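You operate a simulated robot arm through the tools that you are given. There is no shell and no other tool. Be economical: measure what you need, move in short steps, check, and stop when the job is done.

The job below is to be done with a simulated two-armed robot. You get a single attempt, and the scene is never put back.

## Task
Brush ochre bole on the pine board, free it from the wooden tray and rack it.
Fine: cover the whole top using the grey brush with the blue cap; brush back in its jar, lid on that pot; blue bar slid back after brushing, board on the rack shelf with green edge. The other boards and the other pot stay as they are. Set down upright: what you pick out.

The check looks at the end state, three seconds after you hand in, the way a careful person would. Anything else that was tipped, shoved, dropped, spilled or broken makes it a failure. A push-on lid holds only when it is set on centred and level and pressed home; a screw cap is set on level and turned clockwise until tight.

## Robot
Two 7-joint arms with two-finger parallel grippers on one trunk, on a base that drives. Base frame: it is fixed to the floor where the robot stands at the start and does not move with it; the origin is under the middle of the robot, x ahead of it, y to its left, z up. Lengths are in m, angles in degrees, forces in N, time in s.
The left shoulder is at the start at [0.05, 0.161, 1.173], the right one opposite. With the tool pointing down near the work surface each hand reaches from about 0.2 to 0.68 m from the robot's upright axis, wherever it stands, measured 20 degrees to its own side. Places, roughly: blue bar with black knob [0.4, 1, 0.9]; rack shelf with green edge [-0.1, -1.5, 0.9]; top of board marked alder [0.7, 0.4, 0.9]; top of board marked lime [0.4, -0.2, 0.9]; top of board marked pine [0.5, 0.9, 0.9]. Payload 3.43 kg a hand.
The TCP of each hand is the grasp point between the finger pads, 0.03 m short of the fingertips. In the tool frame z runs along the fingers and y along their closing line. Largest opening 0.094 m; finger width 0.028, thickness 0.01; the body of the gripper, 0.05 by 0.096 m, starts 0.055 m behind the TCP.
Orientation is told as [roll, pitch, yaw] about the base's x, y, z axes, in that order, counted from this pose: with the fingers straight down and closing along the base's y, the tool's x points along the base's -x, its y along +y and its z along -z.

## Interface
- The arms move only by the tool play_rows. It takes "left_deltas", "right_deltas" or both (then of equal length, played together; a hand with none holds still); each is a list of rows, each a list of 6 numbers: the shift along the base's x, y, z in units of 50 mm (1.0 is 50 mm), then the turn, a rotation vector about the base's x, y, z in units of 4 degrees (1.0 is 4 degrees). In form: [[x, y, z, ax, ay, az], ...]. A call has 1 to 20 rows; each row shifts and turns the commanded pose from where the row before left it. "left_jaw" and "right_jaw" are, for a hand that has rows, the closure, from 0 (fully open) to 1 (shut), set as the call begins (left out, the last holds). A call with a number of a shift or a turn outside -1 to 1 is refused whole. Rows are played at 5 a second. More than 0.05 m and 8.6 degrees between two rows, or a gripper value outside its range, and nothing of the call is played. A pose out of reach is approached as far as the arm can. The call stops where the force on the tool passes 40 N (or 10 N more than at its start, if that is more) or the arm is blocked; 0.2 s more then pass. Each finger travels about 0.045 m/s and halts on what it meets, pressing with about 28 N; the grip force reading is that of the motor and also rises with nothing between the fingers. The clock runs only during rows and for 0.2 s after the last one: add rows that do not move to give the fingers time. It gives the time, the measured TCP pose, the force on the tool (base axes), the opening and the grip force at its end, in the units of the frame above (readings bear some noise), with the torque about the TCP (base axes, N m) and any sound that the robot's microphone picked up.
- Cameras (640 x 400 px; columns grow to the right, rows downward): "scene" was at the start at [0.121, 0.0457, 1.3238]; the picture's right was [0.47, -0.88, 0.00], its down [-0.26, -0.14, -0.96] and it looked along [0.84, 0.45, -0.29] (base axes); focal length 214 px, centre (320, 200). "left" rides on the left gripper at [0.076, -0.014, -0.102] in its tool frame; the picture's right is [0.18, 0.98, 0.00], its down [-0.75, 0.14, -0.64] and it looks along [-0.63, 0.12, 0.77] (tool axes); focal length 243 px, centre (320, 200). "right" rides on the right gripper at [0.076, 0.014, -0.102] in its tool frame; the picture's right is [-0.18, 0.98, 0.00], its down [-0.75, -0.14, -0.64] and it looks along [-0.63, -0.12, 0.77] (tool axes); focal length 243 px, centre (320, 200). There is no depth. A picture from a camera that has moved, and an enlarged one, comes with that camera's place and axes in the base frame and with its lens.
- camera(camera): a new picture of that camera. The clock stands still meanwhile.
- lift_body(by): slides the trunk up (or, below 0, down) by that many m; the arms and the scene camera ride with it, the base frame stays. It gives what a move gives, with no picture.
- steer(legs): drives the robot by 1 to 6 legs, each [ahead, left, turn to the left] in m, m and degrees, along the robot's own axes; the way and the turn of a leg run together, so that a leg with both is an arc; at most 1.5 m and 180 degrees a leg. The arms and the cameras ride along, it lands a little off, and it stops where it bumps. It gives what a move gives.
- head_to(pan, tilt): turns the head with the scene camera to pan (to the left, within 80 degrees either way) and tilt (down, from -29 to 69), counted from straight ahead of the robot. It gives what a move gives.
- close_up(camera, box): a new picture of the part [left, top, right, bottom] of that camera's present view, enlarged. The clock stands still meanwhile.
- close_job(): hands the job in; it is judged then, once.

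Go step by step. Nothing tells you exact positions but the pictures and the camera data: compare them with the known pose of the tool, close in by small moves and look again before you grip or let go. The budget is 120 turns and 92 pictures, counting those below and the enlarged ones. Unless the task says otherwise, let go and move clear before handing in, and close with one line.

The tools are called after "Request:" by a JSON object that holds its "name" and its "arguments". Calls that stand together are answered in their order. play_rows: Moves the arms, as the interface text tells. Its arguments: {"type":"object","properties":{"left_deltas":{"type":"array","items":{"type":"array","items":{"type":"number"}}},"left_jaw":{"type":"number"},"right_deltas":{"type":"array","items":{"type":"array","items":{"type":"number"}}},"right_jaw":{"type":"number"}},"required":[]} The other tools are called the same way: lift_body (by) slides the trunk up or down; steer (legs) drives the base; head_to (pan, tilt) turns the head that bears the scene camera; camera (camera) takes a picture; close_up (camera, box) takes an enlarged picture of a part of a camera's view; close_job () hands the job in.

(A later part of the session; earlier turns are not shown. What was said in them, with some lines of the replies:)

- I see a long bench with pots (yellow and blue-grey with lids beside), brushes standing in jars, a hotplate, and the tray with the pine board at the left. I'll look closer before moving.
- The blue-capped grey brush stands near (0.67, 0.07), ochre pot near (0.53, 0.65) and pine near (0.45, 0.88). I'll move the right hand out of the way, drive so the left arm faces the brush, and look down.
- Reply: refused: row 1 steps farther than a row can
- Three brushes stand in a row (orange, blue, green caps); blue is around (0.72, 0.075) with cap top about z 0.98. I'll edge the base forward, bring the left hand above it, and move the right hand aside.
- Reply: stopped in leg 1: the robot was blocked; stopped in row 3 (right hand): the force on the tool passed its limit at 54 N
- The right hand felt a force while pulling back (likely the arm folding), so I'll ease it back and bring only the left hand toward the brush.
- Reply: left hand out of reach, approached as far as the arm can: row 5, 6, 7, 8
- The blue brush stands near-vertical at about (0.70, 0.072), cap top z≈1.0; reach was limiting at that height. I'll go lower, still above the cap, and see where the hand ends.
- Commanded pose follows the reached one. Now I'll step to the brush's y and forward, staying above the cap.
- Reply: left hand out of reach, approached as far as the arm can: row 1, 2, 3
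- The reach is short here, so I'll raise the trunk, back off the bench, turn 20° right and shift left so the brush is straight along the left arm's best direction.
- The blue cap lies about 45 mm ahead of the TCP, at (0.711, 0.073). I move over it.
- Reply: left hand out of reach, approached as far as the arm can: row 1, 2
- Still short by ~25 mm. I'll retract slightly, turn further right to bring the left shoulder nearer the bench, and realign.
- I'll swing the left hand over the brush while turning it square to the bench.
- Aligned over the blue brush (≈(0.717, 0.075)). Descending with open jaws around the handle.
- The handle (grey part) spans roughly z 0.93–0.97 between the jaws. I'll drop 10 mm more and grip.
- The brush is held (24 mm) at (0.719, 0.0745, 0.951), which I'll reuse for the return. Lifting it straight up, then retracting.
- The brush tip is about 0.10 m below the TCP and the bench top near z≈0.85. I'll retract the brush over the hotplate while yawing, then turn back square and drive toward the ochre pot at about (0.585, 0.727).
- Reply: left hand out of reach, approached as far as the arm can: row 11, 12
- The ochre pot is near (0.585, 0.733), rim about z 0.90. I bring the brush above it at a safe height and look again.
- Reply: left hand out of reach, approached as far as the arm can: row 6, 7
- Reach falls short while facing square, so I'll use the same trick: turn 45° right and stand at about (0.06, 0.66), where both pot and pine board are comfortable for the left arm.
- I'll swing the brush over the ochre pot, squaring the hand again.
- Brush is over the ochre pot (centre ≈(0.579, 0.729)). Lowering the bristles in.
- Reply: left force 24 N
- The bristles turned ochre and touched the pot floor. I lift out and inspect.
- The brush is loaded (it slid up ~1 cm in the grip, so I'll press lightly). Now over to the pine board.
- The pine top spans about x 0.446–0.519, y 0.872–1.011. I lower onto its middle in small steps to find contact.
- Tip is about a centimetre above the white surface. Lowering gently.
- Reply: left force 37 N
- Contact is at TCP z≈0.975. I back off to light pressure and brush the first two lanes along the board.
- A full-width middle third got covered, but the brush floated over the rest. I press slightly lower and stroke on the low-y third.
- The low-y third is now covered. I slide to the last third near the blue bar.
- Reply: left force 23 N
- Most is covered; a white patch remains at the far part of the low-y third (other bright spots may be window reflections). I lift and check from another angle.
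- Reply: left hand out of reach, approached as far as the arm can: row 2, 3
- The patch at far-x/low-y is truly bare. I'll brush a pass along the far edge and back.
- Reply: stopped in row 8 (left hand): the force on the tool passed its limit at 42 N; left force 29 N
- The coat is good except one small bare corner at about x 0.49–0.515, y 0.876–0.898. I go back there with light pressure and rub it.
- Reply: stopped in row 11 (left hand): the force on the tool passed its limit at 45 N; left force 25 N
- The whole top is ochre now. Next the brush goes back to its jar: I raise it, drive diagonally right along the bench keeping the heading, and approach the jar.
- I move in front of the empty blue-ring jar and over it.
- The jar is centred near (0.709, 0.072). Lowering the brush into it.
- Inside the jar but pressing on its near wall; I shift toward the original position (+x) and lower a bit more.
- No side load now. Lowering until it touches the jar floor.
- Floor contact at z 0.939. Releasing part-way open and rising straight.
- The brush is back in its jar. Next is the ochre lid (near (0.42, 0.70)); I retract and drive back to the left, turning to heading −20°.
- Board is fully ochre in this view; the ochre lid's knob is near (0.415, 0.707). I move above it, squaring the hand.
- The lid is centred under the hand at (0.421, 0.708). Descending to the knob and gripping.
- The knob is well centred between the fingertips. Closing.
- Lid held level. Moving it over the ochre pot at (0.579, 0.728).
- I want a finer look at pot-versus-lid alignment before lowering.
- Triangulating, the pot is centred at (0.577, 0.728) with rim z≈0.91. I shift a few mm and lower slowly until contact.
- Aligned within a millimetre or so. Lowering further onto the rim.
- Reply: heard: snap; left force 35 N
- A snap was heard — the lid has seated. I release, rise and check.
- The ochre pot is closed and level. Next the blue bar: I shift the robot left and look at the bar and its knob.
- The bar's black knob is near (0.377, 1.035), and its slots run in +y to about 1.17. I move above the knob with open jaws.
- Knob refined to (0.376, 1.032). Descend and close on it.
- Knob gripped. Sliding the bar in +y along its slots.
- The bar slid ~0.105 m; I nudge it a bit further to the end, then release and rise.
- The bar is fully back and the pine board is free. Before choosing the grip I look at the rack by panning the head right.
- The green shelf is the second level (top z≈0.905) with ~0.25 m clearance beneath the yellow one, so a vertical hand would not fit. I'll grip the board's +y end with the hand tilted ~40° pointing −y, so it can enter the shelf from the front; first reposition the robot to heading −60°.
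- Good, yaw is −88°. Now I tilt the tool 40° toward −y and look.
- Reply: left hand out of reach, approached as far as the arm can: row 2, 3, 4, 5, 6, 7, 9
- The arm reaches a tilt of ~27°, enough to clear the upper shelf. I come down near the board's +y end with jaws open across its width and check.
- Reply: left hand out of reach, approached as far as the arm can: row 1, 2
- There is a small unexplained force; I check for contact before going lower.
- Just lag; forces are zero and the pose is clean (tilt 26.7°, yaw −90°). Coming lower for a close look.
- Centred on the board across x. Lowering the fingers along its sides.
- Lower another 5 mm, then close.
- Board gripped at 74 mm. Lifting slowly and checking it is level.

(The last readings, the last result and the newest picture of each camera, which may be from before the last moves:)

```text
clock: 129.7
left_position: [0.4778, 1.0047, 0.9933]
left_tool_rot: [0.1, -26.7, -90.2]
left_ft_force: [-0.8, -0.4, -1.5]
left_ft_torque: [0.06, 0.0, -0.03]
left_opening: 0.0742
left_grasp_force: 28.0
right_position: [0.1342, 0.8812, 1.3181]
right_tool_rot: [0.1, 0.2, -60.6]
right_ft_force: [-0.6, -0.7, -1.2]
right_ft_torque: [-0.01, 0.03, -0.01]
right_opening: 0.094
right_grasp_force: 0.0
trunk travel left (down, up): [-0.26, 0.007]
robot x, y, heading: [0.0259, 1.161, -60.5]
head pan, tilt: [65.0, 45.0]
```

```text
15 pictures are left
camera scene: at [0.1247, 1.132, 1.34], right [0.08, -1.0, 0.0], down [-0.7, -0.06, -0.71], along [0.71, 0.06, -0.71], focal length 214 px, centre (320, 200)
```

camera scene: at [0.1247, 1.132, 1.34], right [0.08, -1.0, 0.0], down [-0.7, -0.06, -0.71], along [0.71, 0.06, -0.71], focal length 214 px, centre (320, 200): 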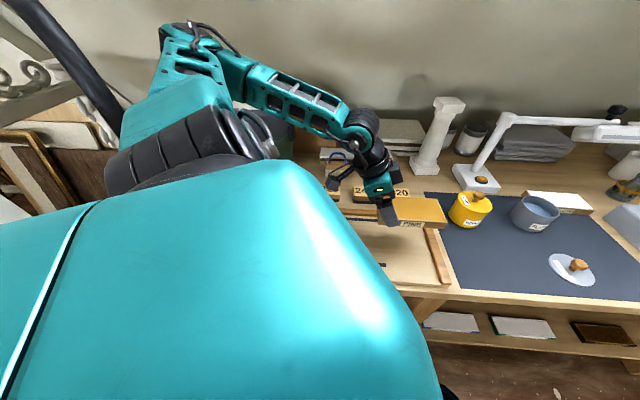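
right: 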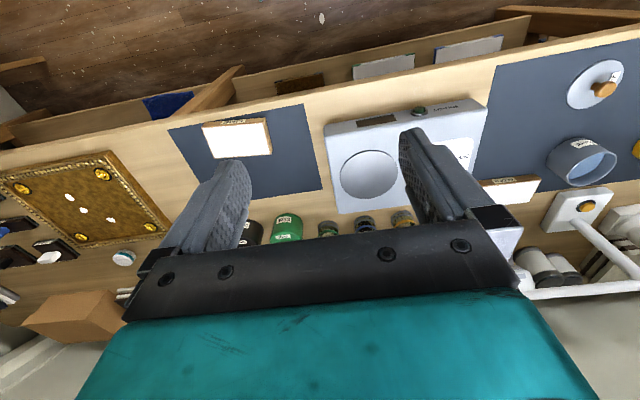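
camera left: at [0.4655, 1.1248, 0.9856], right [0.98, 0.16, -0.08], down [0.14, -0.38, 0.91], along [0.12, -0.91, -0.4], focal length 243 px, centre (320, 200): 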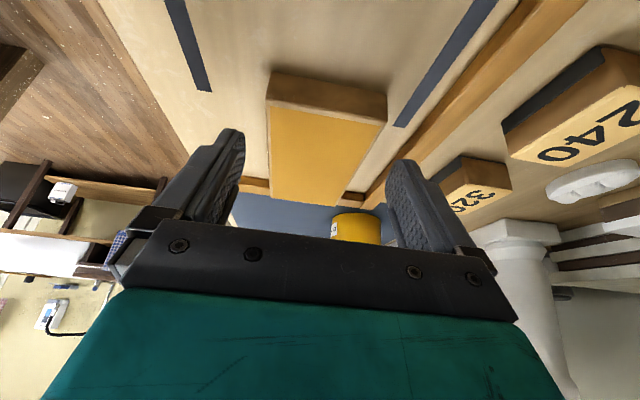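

The board hangs level in the grip. I raise a little, back away from the bench in −x, turn to face the rack and drive part way.

Request:
{"name": "play_rows", "arguments": {"left_deltas": [[0, 0, 0.5, 0, 0, 0], [0, 0, 0.4, 0, 0, 0]]}}

Request:
{"name": "steer", "arguments": {"legs": [[-0.172, -0.305, 0], [0, 0, -29.5], [1.2, 0, 0]]}}

Request:
{"name": "head_to", "arguments": {"pan": 0, "tilt": 20}}

Request:
{"name": "camera", "arguments": {"camera": "scene"}}

```text
clock: 130.3
left_position: [0.4781, 1.0062, 1.0387]
left_tool_rot: [0.1, -26.6, -90.0]
left_ft_force: [-0.3, 0.0, -1.7]
left_ft_torque: [0.07, 0.03, 0.0]
left_opening: 0.0742
left_grasp_force: 28.1
right_position: [0.1349, 0.88, 1.3183]
right_tool_rot: [0.1, 0.2, -60.5]
right_ft_force: [-0.4, -0.5, -1.3]
right_ft_torque: [-0.04, 0.01, 0.01]
right_opening: 0.094
right_grasp_force: 0.1
trunk travel left (down, up): [-0.26, 0.007]
robot x, y, heading: [0.0285, 1.1583, -60.5]
head pan, tilt: [65.0, 45.0]
```

```text
clock: 140.6
left_position: [0.0172, -0.4058, 1.0382]
left_tool_rot: [0.0, -26.7, -119.1]
left_ft_force: [-0.2, -0.3, -1.3]
left_ft_torque: [0.07, -0.03, 0.0]
left_opening: 0.0744
left_grasp_force: 27.4
right_position: [-0.346, -0.3494, 1.3184]
right_tool_rot: [0.1, 0.1, -89.6]
right_ft_force: [-0.2, 0.3, 0.0]
right_ft_torque: [-0.01, 0.01, -0.02]
right_opening: 0.0939
right_grasp_force: 0.0
trunk travel left (down, up): [-0.26, 0.007]
robot x, y, heading: [-0.3055, -0.0505, -89.9]
head pan, tilt: [65.0, 45.0]
```

```text
clock: 142.0
left_position: [0.0157, -0.4061, 1.0384]
left_tool_rot: [0.1, -26.7, -119.1]
left_ft_force: [0.7, 0.7, -1.4]
left_ft_torque: [0.08, -0.02, -0.01]
left_opening: 0.0747
left_grasp_force: 27.9
right_position: [-0.3454, -0.3481, 1.3181]
right_tool_rot: [0.2, 0.3, -89.7]
right_ft_force: [0.6, 0.1, 0.1]
right_ft_torque: [0.03, -0.02, 0.03]
right_opening: 0.0939
right_grasp_force: 0.1
trunk travel left (down, up): [-0.26, 0.007]
robot x, y, heading: [-0.3061, -0.0529, -89.5]
head pan, tilt: [0.0, 20.0]
```

```text
14 pictures are left
camera scene: at [-0.3058, -0.1832, 1.3787], right [-1.0, -0.01, 0.0], down [0.0, 0.34, -0.94], along [0.01, -0.94, -0.34], focal length 214 px, centre (320, 200)
```

scene: 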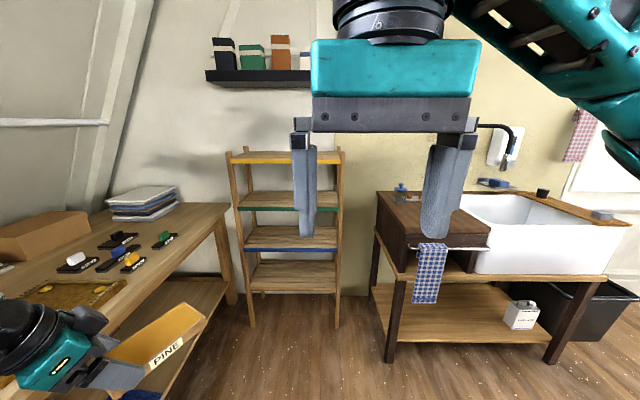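

The rack is straight ahead, centred near x≈−0.12 with its front about y≈−1.32. I square the hand and bring it in front of the rack's middle.

Request:
{"name": "play_rows", "arguments": {"left_deltas": [[-0.25, -0.2, 0, 0, 0, 0.91], [-0.25, -0.2, 0, 0, 0, 0.91], [-0.25, -0.2, 0, 0, 0, 0.91], [-0.25, -0.2, 0, 0, 0, 0.91], [-0.25, -0.2, 0, 0, 0, 0.91], [-0.25, -0.2, 0, 0, 0, 0.91], [-0.25, -0.2, 0, 0, 0, 0.91], [-0.25, -0.2, 0, 0, 0, 0.91], [0, 0, 0, 0, 0, 0]]}}

Request:
{"name": "steer", "arguments": {"legs": [[0.5, 0, 0]]}}

Request:
{"name": "camera", "arguments": {"camera": "scene"}}

```text
clock: 144.0
left_position: [-0.0847, -0.4837, 1.0399]
left_tool_rot: [0.0, -26.6, -90.0]
left_ft_force: [-0.1, -0.1, -1.3]
left_ft_torque: [0.07, 0.02, -0.01]
left_opening: 0.0747
left_grasp_force: 28.0
right_position: [-0.3455, -0.3466, 1.3183]
right_tool_rot: [0.1, 0.2, -89.6]
right_ft_force: [-0.7, -0.4, -1.2]
right_ft_torque: [-0.03, -0.01, 0.02]
right_opening: 0.094
right_grasp_force: 0.0
trunk travel left (down, up): [-0.26, 0.007]
robot x, y, heading: [-0.3075, -0.0546, -89.5]
head pan, tilt: [0.0, 20.0]
```

```text
clock: 146.9
left_position: [-0.0782, -0.974, 1.038]
left_tool_rot: [-0.1, -26.7, -89.7]
left_ft_force: [0.0, -1.1, -0.6]
left_ft_torque: [0.07, 0.01, 0.01]
left_opening: 0.0745
left_grasp_force: 28.2
right_position: [-0.3386, -0.84, 1.3176]
right_tool_rot: [0.1, 0.1, -89.2]
right_ft_force: [-0.3, -0.9, -0.4]
right_ft_torque: [0.02, -0.01, -0.03]
right_opening: 0.0941
right_grasp_force: 0.0
trunk travel left (down, up): [-0.26, 0.007]
robot x, y, heading: [-0.3014, -0.5407, -89.1]
head pan, tilt: [0.0, 20.0]
```

```text
13 pictures are left
camera scene: at [-0.3001, -0.6751, 1.3787], right [-1.0, -0.01, 0.0], down [0.0, 0.34, -0.94], along [0.01, -0.94, -0.34], focal length 214 px, centre (320, 200)
```

scene: 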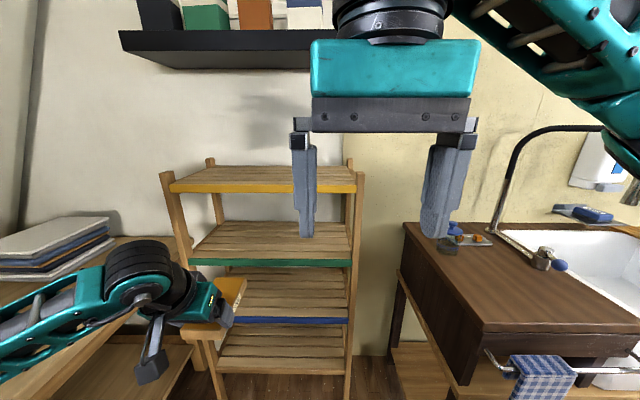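

Triangulated: green shelf front edge y≈−1.31, top z≈0.925, depth ~0.29 m, clear between posts x −0.39…0.16. I lower the board to just above shelf height, then drive in most of the way.

Request:
{"name": "play_rows", "arguments": {"left_deltas": [[0, 0, -0.5, 0, 0, 0], [0, 0, -0.4, 0, 0, 0]]}}

Request:
{"name": "steer", "arguments": {"legs": [[0.21, 0, 0]]}}

Request:
{"name": "head_to", "arguments": {"pan": 15, "tilt": 30}}

Request:
{"name": "camera", "arguments": {"camera": "scene"}}

```text
clock: 147.5
left_position: [-0.0765, -0.9729, 0.993]
left_tool_rot: [0.1, -26.7, -89.8]
left_ft_force: [0.0, 0.1, -1.7]
left_ft_torque: [0.09, 0.01, 0.03]
left_opening: 0.0744
left_grasp_force: 27.6
right_position: [-0.3386, -0.84, 1.3173]
right_tool_rot: [0.1, 0.2, -89.3]
right_ft_force: [-0.1, 0.7, 0.6]
right_ft_torque: [-0.01, -0.01, -0.02]
right_opening: 0.0939
right_grasp_force: 0.0
trunk travel left (down, up): [-0.26, 0.007]
robot x, y, heading: [-0.2982, -0.5475, -88.9]
head pan, tilt: [0.0, 20.0]
```

```text
clock: 149.2
left_position: [-0.0752, -1.1895, 0.9917]
left_tool_rot: [0.0, -26.6, -89.8]
left_ft_force: [-0.5, -0.4, -1.6]
left_ft_torque: [0.09, 0.04, 0.02]
left_opening: 0.0744
left_grasp_force: 27.7
right_position: [-0.3363, -1.057, 1.3183]
right_tool_rot: [0.1, 0.1, -89.4]
right_ft_force: [-0.4, 0.5, 0.4]
right_ft_torque: [0.02, 0.02, -0.05]
right_opening: 0.0939
right_grasp_force: 0.0
trunk travel left (down, up): [-0.26, 0.007]
robot x, y, heading: [-0.2962, -0.7587, -89.3]
head pan, tilt: [0.0, 20.0]
```

```text
clock: 149.9
left_position: [-0.0748, -1.19, 0.9927]
left_tool_rot: [0.1, -26.7, -89.8]
left_ft_force: [0.3, -1.0, -1.6]
left_ft_torque: [0.06, -0.03, -0.04]
left_opening: 0.0746
left_grasp_force: 27.6
right_position: [-0.3362, -1.0564, 1.3184]
right_tool_rot: [0.2, 0.2, -89.4]
right_ft_force: [-0.7, 0.8, 0.9]
right_ft_torque: [-0.04, 0.01, -0.02]
right_opening: 0.0941
right_grasp_force: 0.0
trunk travel left (down, up): [-0.26, 0.007]
robot x, y, heading: [-0.2976, -0.7607, -89.2]
head pan, tilt: [15.0, 30.0]
```

```text
12 pictures are left
camera scene: at [-0.2743, -0.8852, 1.3627], right [-0.96, -0.27, 0.0], down [-0.13, 0.48, -0.87], along [0.23, -0.83, -0.5], focal length 214 px, centre (320, 200)
```

scene: 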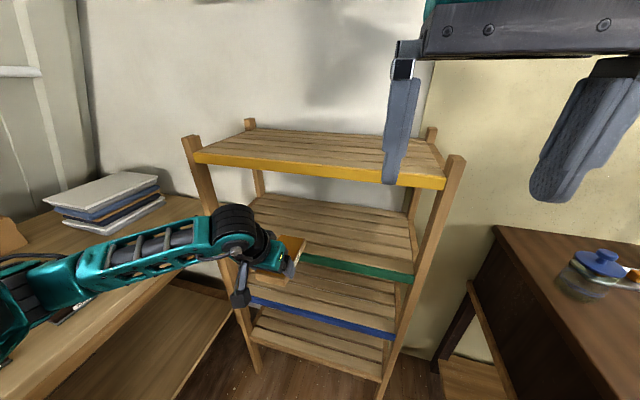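

Clear so far: the wrist stays in front of the yellow shelf and the forearm inside the posts. Driving 0.11 m further and looking.

Request:
{"name": "steer", "arguments": {"legs": [[0.11, 0, 0]]}}

Request:
{"name": "camera", "arguments": {"camera": "scene"}}

```text
clock: 151.1
left_position: [-0.0745, -1.3003, 0.9915]
left_tool_rot: [0.0, -26.6, -90.0]
left_ft_force: [-0.8, -0.4, -1.9]
left_ft_torque: [0.09, 0.04, 0.02]
left_opening: 0.0743
left_grasp_force: 28.2
right_position: [-0.336, -1.1658, 1.3178]
right_tool_rot: [0.1, 0.2, -89.5]
right_ft_force: [0.0, -0.4, -0.7]
right_ft_torque: [0.03, 0.0, -0.01]
right_opening: 0.0938
right_grasp_force: 0.1
trunk travel left (down, up): [-0.26, 0.007]
robot x, y, heading: [-0.2964, -0.8669, -89.6]
head pan, tilt: [15.0, 30.0]
```

```text
11 pictures are left
camera scene: at [-0.2734, -0.995, 1.3625], right [-0.96, -0.27, 0.0], down [-0.13, 0.48, -0.87], along [0.23, -0.83, -0.5], focal length 214 px, centre (320, 200)
```

scene: 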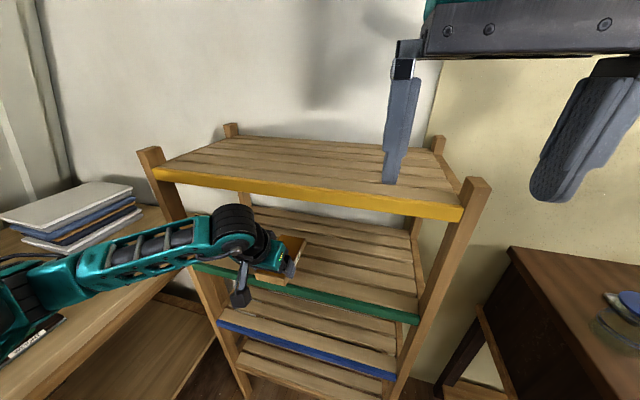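

The board is entering over the green shelf. I extend the arm another 45 mm inward at this height and zoom in.

Request:
{"name": "play_rows", "arguments": {"left_deltas": [[0, -0.3, 0, 0, 0, 0], [0, -0.3, 0, 0, 0, 0], [0, -0.28, 0, 0, 0, 0], [0, 0, 0, 0, 0, 0]]}}

Request:
{"name": "close_up", "arguments": {"camera": "scene", "box": [190, 180, 350, 300]}}

```text
clock: 152.1
left_position: [-0.0742, -1.3448, 0.9906]
left_tool_rot: [0.0, -26.7, -90.0]
left_ft_force: [0.4, 0.2, -0.5]
left_ft_torque: [0.07, 0.02, 0.01]
left_opening: 0.0743
left_grasp_force: 28.0
right_position: [-0.3366, -1.165, 1.3191]
right_tool_rot: [0.0, 0.1, -89.6]
right_ft_force: [0.1, -0.1, 0.1]
right_ft_torque: [-0.02, 0.01, -0.01]
right_opening: 0.094
right_grasp_force: 0.1
trunk travel left (down, up): [-0.26, 0.007]
robot x, y, heading: [-0.3003, -0.8695, -89.2]
head pan, tilt: [15.0, 30.0]
```

```text
3.33 times, centred on (270, 240) of scene
camera zoom: at [-0.2733, -0.9938, 1.3627], right [-0.96, -0.27, 0.0], down [-0.13, 0.48, -0.87], along [0.23, -0.83, -0.5], focal length 715 px, centre (487, 67)
```

zoom: 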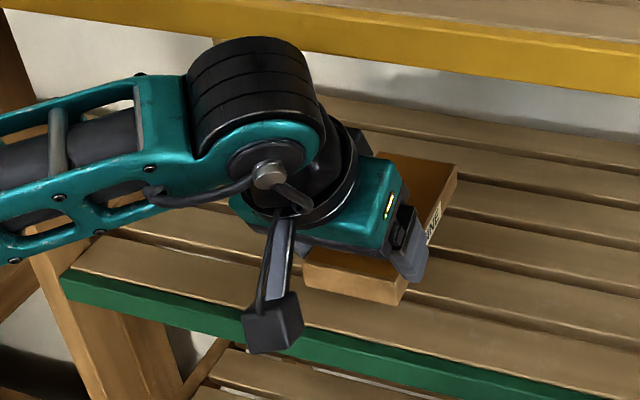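

The near end sits only ~1 cm inside the edge, so I lower slightly, go 20 mm further in, then lower toward contact.

Request:
{"name": "play_rows", "arguments": {"left_deltas": [[0, 0, -0.26, 0, 0, 0], [0, -0.2, 0, 0, 0, 0], [0, -0.2, 0, 0, 0, 0], [0, 0, -0.14, 0, 0, 0], [0, 0, 0, 0, 0, 0]]}}

Request:
{"name": "play_rows", "arguments": {"left_deltas": [[0, 0, -0.1, 0, 0, 0], [0, 0, 0, 0, 0, 0]]}}

Request:
{"name": "close_up", "arguments": {"camera": "scene", "box": [190, 180, 350, 300]}}

```text
clock: 153.3
left_position: [-0.0752, -1.3641, 0.9723]
left_tool_rot: [0.0, -26.7, -90.0]
left_ft_force: [-0.3, -0.3, -1.1]
left_ft_torque: [0.06, 0.01, -0.02]
left_opening: 0.0742
left_grasp_force: 27.7
right_position: [-0.336, -1.1643, 1.3184]
right_tool_rot: [0.1, 0.1, -89.5]
right_ft_force: [0.3, -0.5, -0.2]
right_ft_torque: [0.01, -0.02, 0.0]
right_opening: 0.0939
right_grasp_force: 0.1
trunk travel left (down, up): [-0.26, 0.007]
robot x, y, heading: [-0.2981, -0.8705, -89.4]
head pan, tilt: [15.0, 30.0]
```

```text
clock: 153.9
left_position: [-0.0746, -1.3632, 0.9689]
left_tool_rot: [-0.1, -26.8, -90.0]
left_ft_force: [0.0, 1.5, -0.1]
left_ft_torque: [-0.11, -0.07, 0.02]
left_opening: 0.0746
left_grasp_force: 27.8
right_position: [-0.3349, -1.1657, 1.3187]
right_tool_rot: [0.1, 0.0, -89.5]
right_ft_force: [-0.4, 0.4, -0.7]
right_ft_torque: [0.01, 0.05, -0.02]
right_opening: 0.0941
right_grasp_force: 0.0
trunk travel left (down, up): [-0.26, 0.007]
robot x, y, heading: [-0.2971, -0.8683, -89.8]
head pan, tilt: [15.0, 30.0]
```

```text
3.33 times, centred on (270, 240) of scene
camera zoom: at [-0.2735, -0.9937, 1.3627], right [-0.96, -0.27, 0.0], down [-0.13, 0.48, -0.87], along [0.23, -0.83, -0.5], focal length 715 px, centre (487, 67)
```

zoom: 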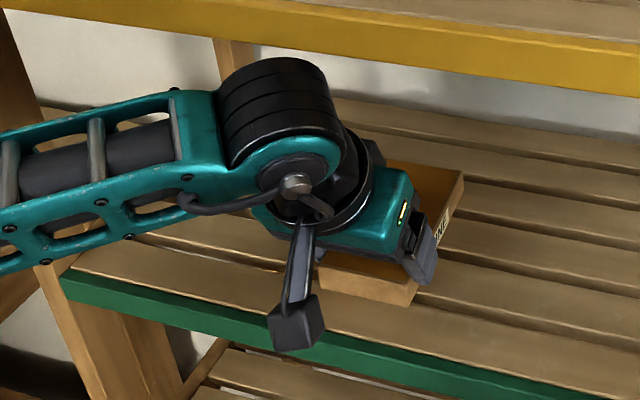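

First signs of contact (torque change). Two more small steps down.

Request:
{"name": "play_rows", "arguments": {"left_deltas": [[0, 0, -0.06, 0, 0, 0], [0, 0, 0, 0, 0, 0]]}}

Request:
{"name": "play_rows", "arguments": {"left_deltas": [[0, 0, -0.05, 0, 0, 0], [0, 0, 0, 0, 0, 0]]}}

```text
clock: 154.5
left_position: [-0.0747, -1.3634, 0.9672]
left_tool_rot: [0.0, -26.9, -90.0]
left_ft_force: [0.8, 2.1, 16.2]
left_ft_torque: [0.45, -0.15, -0.04]
left_opening: 0.0744
left_grasp_force: 28.2
right_position: [-0.3384, -1.1635, 1.3185]
right_tool_rot: [0.1, 0.0, -89.5]
right_ft_force: [-0.5, -0.6, 0.0]
right_ft_torque: [-0.03, -0.02, 0.03]
right_opening: 0.0943
right_grasp_force: 0.2
trunk travel left (down, up): [-0.26, 0.007]
robot x, y, heading: [-0.2983, -0.866, -89.4]
head pan, tilt: [15.0, 30.0]
```

```text
clock: 155.1
left_position: [-0.0761, -1.3647, 0.9658]
left_tool_rot: [0.0, -27.2, -89.9]
left_ft_force: [1.4, 1.8, 27.3]
left_ft_torque: [-0.32, -0.12, -0.03]
left_opening: 0.0747
left_grasp_force: 28.3
right_position: [-0.3367, -1.1617, 1.3194]
right_tool_rot: [0.2, 0.0, -89.5]
right_ft_force: [0.9, 0.1, 0.4]
right_ft_torque: [0.03, 0.0, -0.02]
right_opening: 0.0943
right_grasp_force: 0.1
trunk travel left (down, up): [-0.26, 0.007]
robot x, y, heading: [-0.3003, -0.8717, -89.3]
head pan, tilt: [15.0, 30.0]
```

Seated on the shelf. I relax slightly, open the jaws, and withdraw straight back in +y.

Request:
{"name": "play_rows", "arguments": {"left_deltas": [[0, 0, 0.07, 0, 0, 0], [0, 0, 0, 0, 0, 0], [0, 0, 0, 0, 0, 0], [0, 0, 0, 0, 0, 0], [0, 0, 0, 0, 0, 0]], "left_jaw": 0}}

Request:
{"name": "play_rows", "arguments": {"left_deltas": [[0, 0.3, 0.03, 0, 0, 0], [0, 0.6, 0.05, 0, 0, 0], [0, 0.7, 0.05, 0, 0, 0], [0, 0.7, 0.05, 0, 0, 0]]}}

Request:
{"name": "close_up", "arguments": {"camera": "scene", "box": [190, 180, 350, 300]}}

```text
clock: 156.3
left_position: [-0.0747, -1.3648, 0.9652]
left_tool_rot: [0.0, -26.5, -90.0]
left_ft_force: [0.2, 0.2, 0.6]
left_ft_torque: [-0.01, 0.01, -0.02]
left_opening: 0.0939
left_grasp_force: 0.2
right_position: [-0.3367, -1.1646, 1.3195]
right_tool_rot: [0.1, 0.0, -89.4]
right_ft_force: [1.1, 0.0, -0.6]
right_ft_torque: [0.03, 0.0, 0.0]
right_opening: 0.0941
right_grasp_force: 0.1
trunk travel left (down, up): [-0.26, 0.007]
robot x, y, heading: [-0.2979, -0.8671, -89.7]
head pan, tilt: [15.0, 30.0]
```

```text
clock: 157.3
left_position: [-0.0738, -1.2478, 0.975]
left_tool_rot: [-0.1, -26.7, -90.0]
left_ft_force: [0.6, -0.2, -0.2]
left_ft_torque: [0.02, 0.0, -0.02]
left_opening: 0.094
left_grasp_force: 0.1
right_position: [-0.3364, -1.1642, 1.32]
right_tool_rot: [0.2, 0.1, -89.5]
right_ft_force: [-0.5, 0.4, 0.2]
right_ft_torque: [-0.01, 0.0, 0.0]
right_opening: 0.0943
right_grasp_force: 0.1
trunk travel left (down, up): [-0.26, 0.007]
robot x, y, heading: [-0.2922, -0.8703, -89.5]
head pan, tilt: [15.0, 30.0]
```

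```text
3.33 times, centred on (270, 240) of scene
camera zoom: at [-0.2734, -0.9934, 1.3627], right [-0.96, -0.27, 0.0], down [-0.13, 0.48, -0.87], along [0.23, -0.83, -0.5], focal length 715 px, centre (487, 67)
```

zoom: 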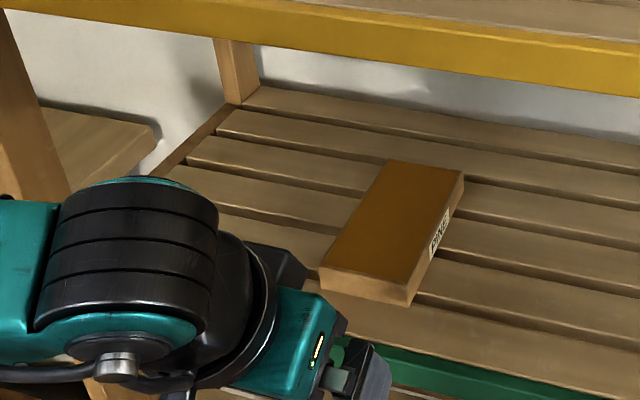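

The pine board lies flat, ochre side up, on the green-edged shelf. I back the robot clear and do one last check of board and bench.

Request:
{"name": "steer", "arguments": {"legs": [[-0.4, 0, 0]]}}

Request:
{"name": "camera", "arguments": {"camera": "scene"}}

Request:
{"name": "head_to", "arguments": {"pan": 80, "tilt": 25}}

Request:
{"name": "camera", "arguments": {"camera": "scene"}}

```text
clock: 159.8
left_position: [-0.0802, -0.8518, 0.9752]
left_tool_rot: [0.1, -26.8, -90.5]
left_ft_force: [0.3, 0.3, 0.8]
left_ft_torque: [0.0, 0.01, -0.01]
left_opening: 0.0942
left_grasp_force: 0.2
right_position: [-0.3421, -0.7644, 1.3195]
right_tool_rot: [0.1, 0.2, -90.1]
right_ft_force: [1.0, 0.1, 0.1]
right_ft_torque: [-0.04, 0.01, 0.01]
right_opening: 0.0941
right_grasp_force: 0.1
trunk travel left (down, up): [-0.26, 0.007]
robot x, y, heading: [-0.2986, -0.4718, -89.9]
head pan, tilt: [15.0, 30.0]
```

```text
7 pictures are left
camera scene: at [-0.2765, -0.595, 1.3627], right [-0.97, -0.26, 0.0], down [-0.13, 0.48, -0.87], along [0.22, -0.84, -0.5], focal length 214 px, centre (320, 200)
```

scene: 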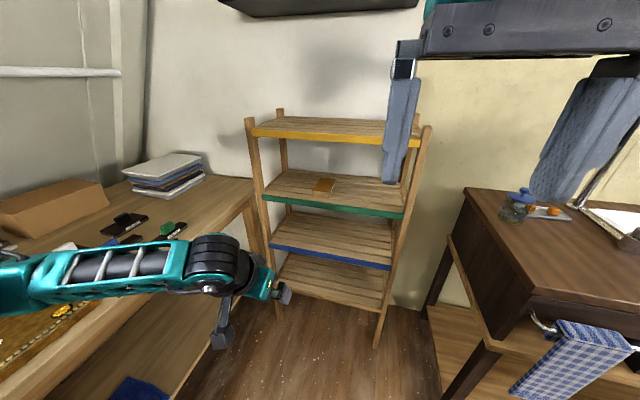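

```text
clock: 161.2
left_position: [-0.0814, -0.8515, 0.9754]
left_tool_rot: [-0.1, -26.7, -90.6]
left_ft_force: [1.0, -0.2, 0.5]
left_ft_torque: [-0.02, 0.0, 0.01]
left_opening: 0.0942
left_grasp_force: 0.0
right_position: [-0.3407, -0.7654, 1.3185]
right_tool_rot: [0.0, 0.2, -90.1]
right_ft_force: [-0.1, 0.8, -0.4]
right_ft_torque: [0.02, -0.01, -0.02]
right_opening: 0.0942
right_grasp_force: 0.1
trunk travel left (down, up): [-0.26, 0.007]
robot x, y, heading: [-0.2956, -0.4703, -90.1]
head pan, tilt: [80.0, 25.0]
```

```text
6 pictures are left
camera scene: at [-0.2092, -0.5242, 1.3706], right [-0.17, -0.98, 0.0], down [-0.42, 0.07, -0.91], along [0.89, -0.16, -0.42], focal length 214 px, centre (320, 200)
```

scene: 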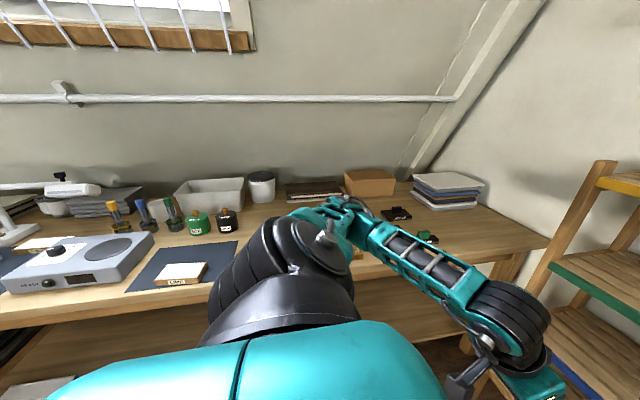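

The board is on the green-edged shelf, the brushes stand in their jars, the pot is lidded and the bar is back. Both hands are empty and clear, so I hand in.

Request:
{"name": "close_job", "arguments": {}}

```text
The job is handed in.
```

I brushed the pine board fully with ochre and set it flat, ochre side up, on the green-edged shelf. The blue-capped brush is back in its jar, the lid snapped onto the ochre pot, and the blue bar is slid back; the job is handed in.
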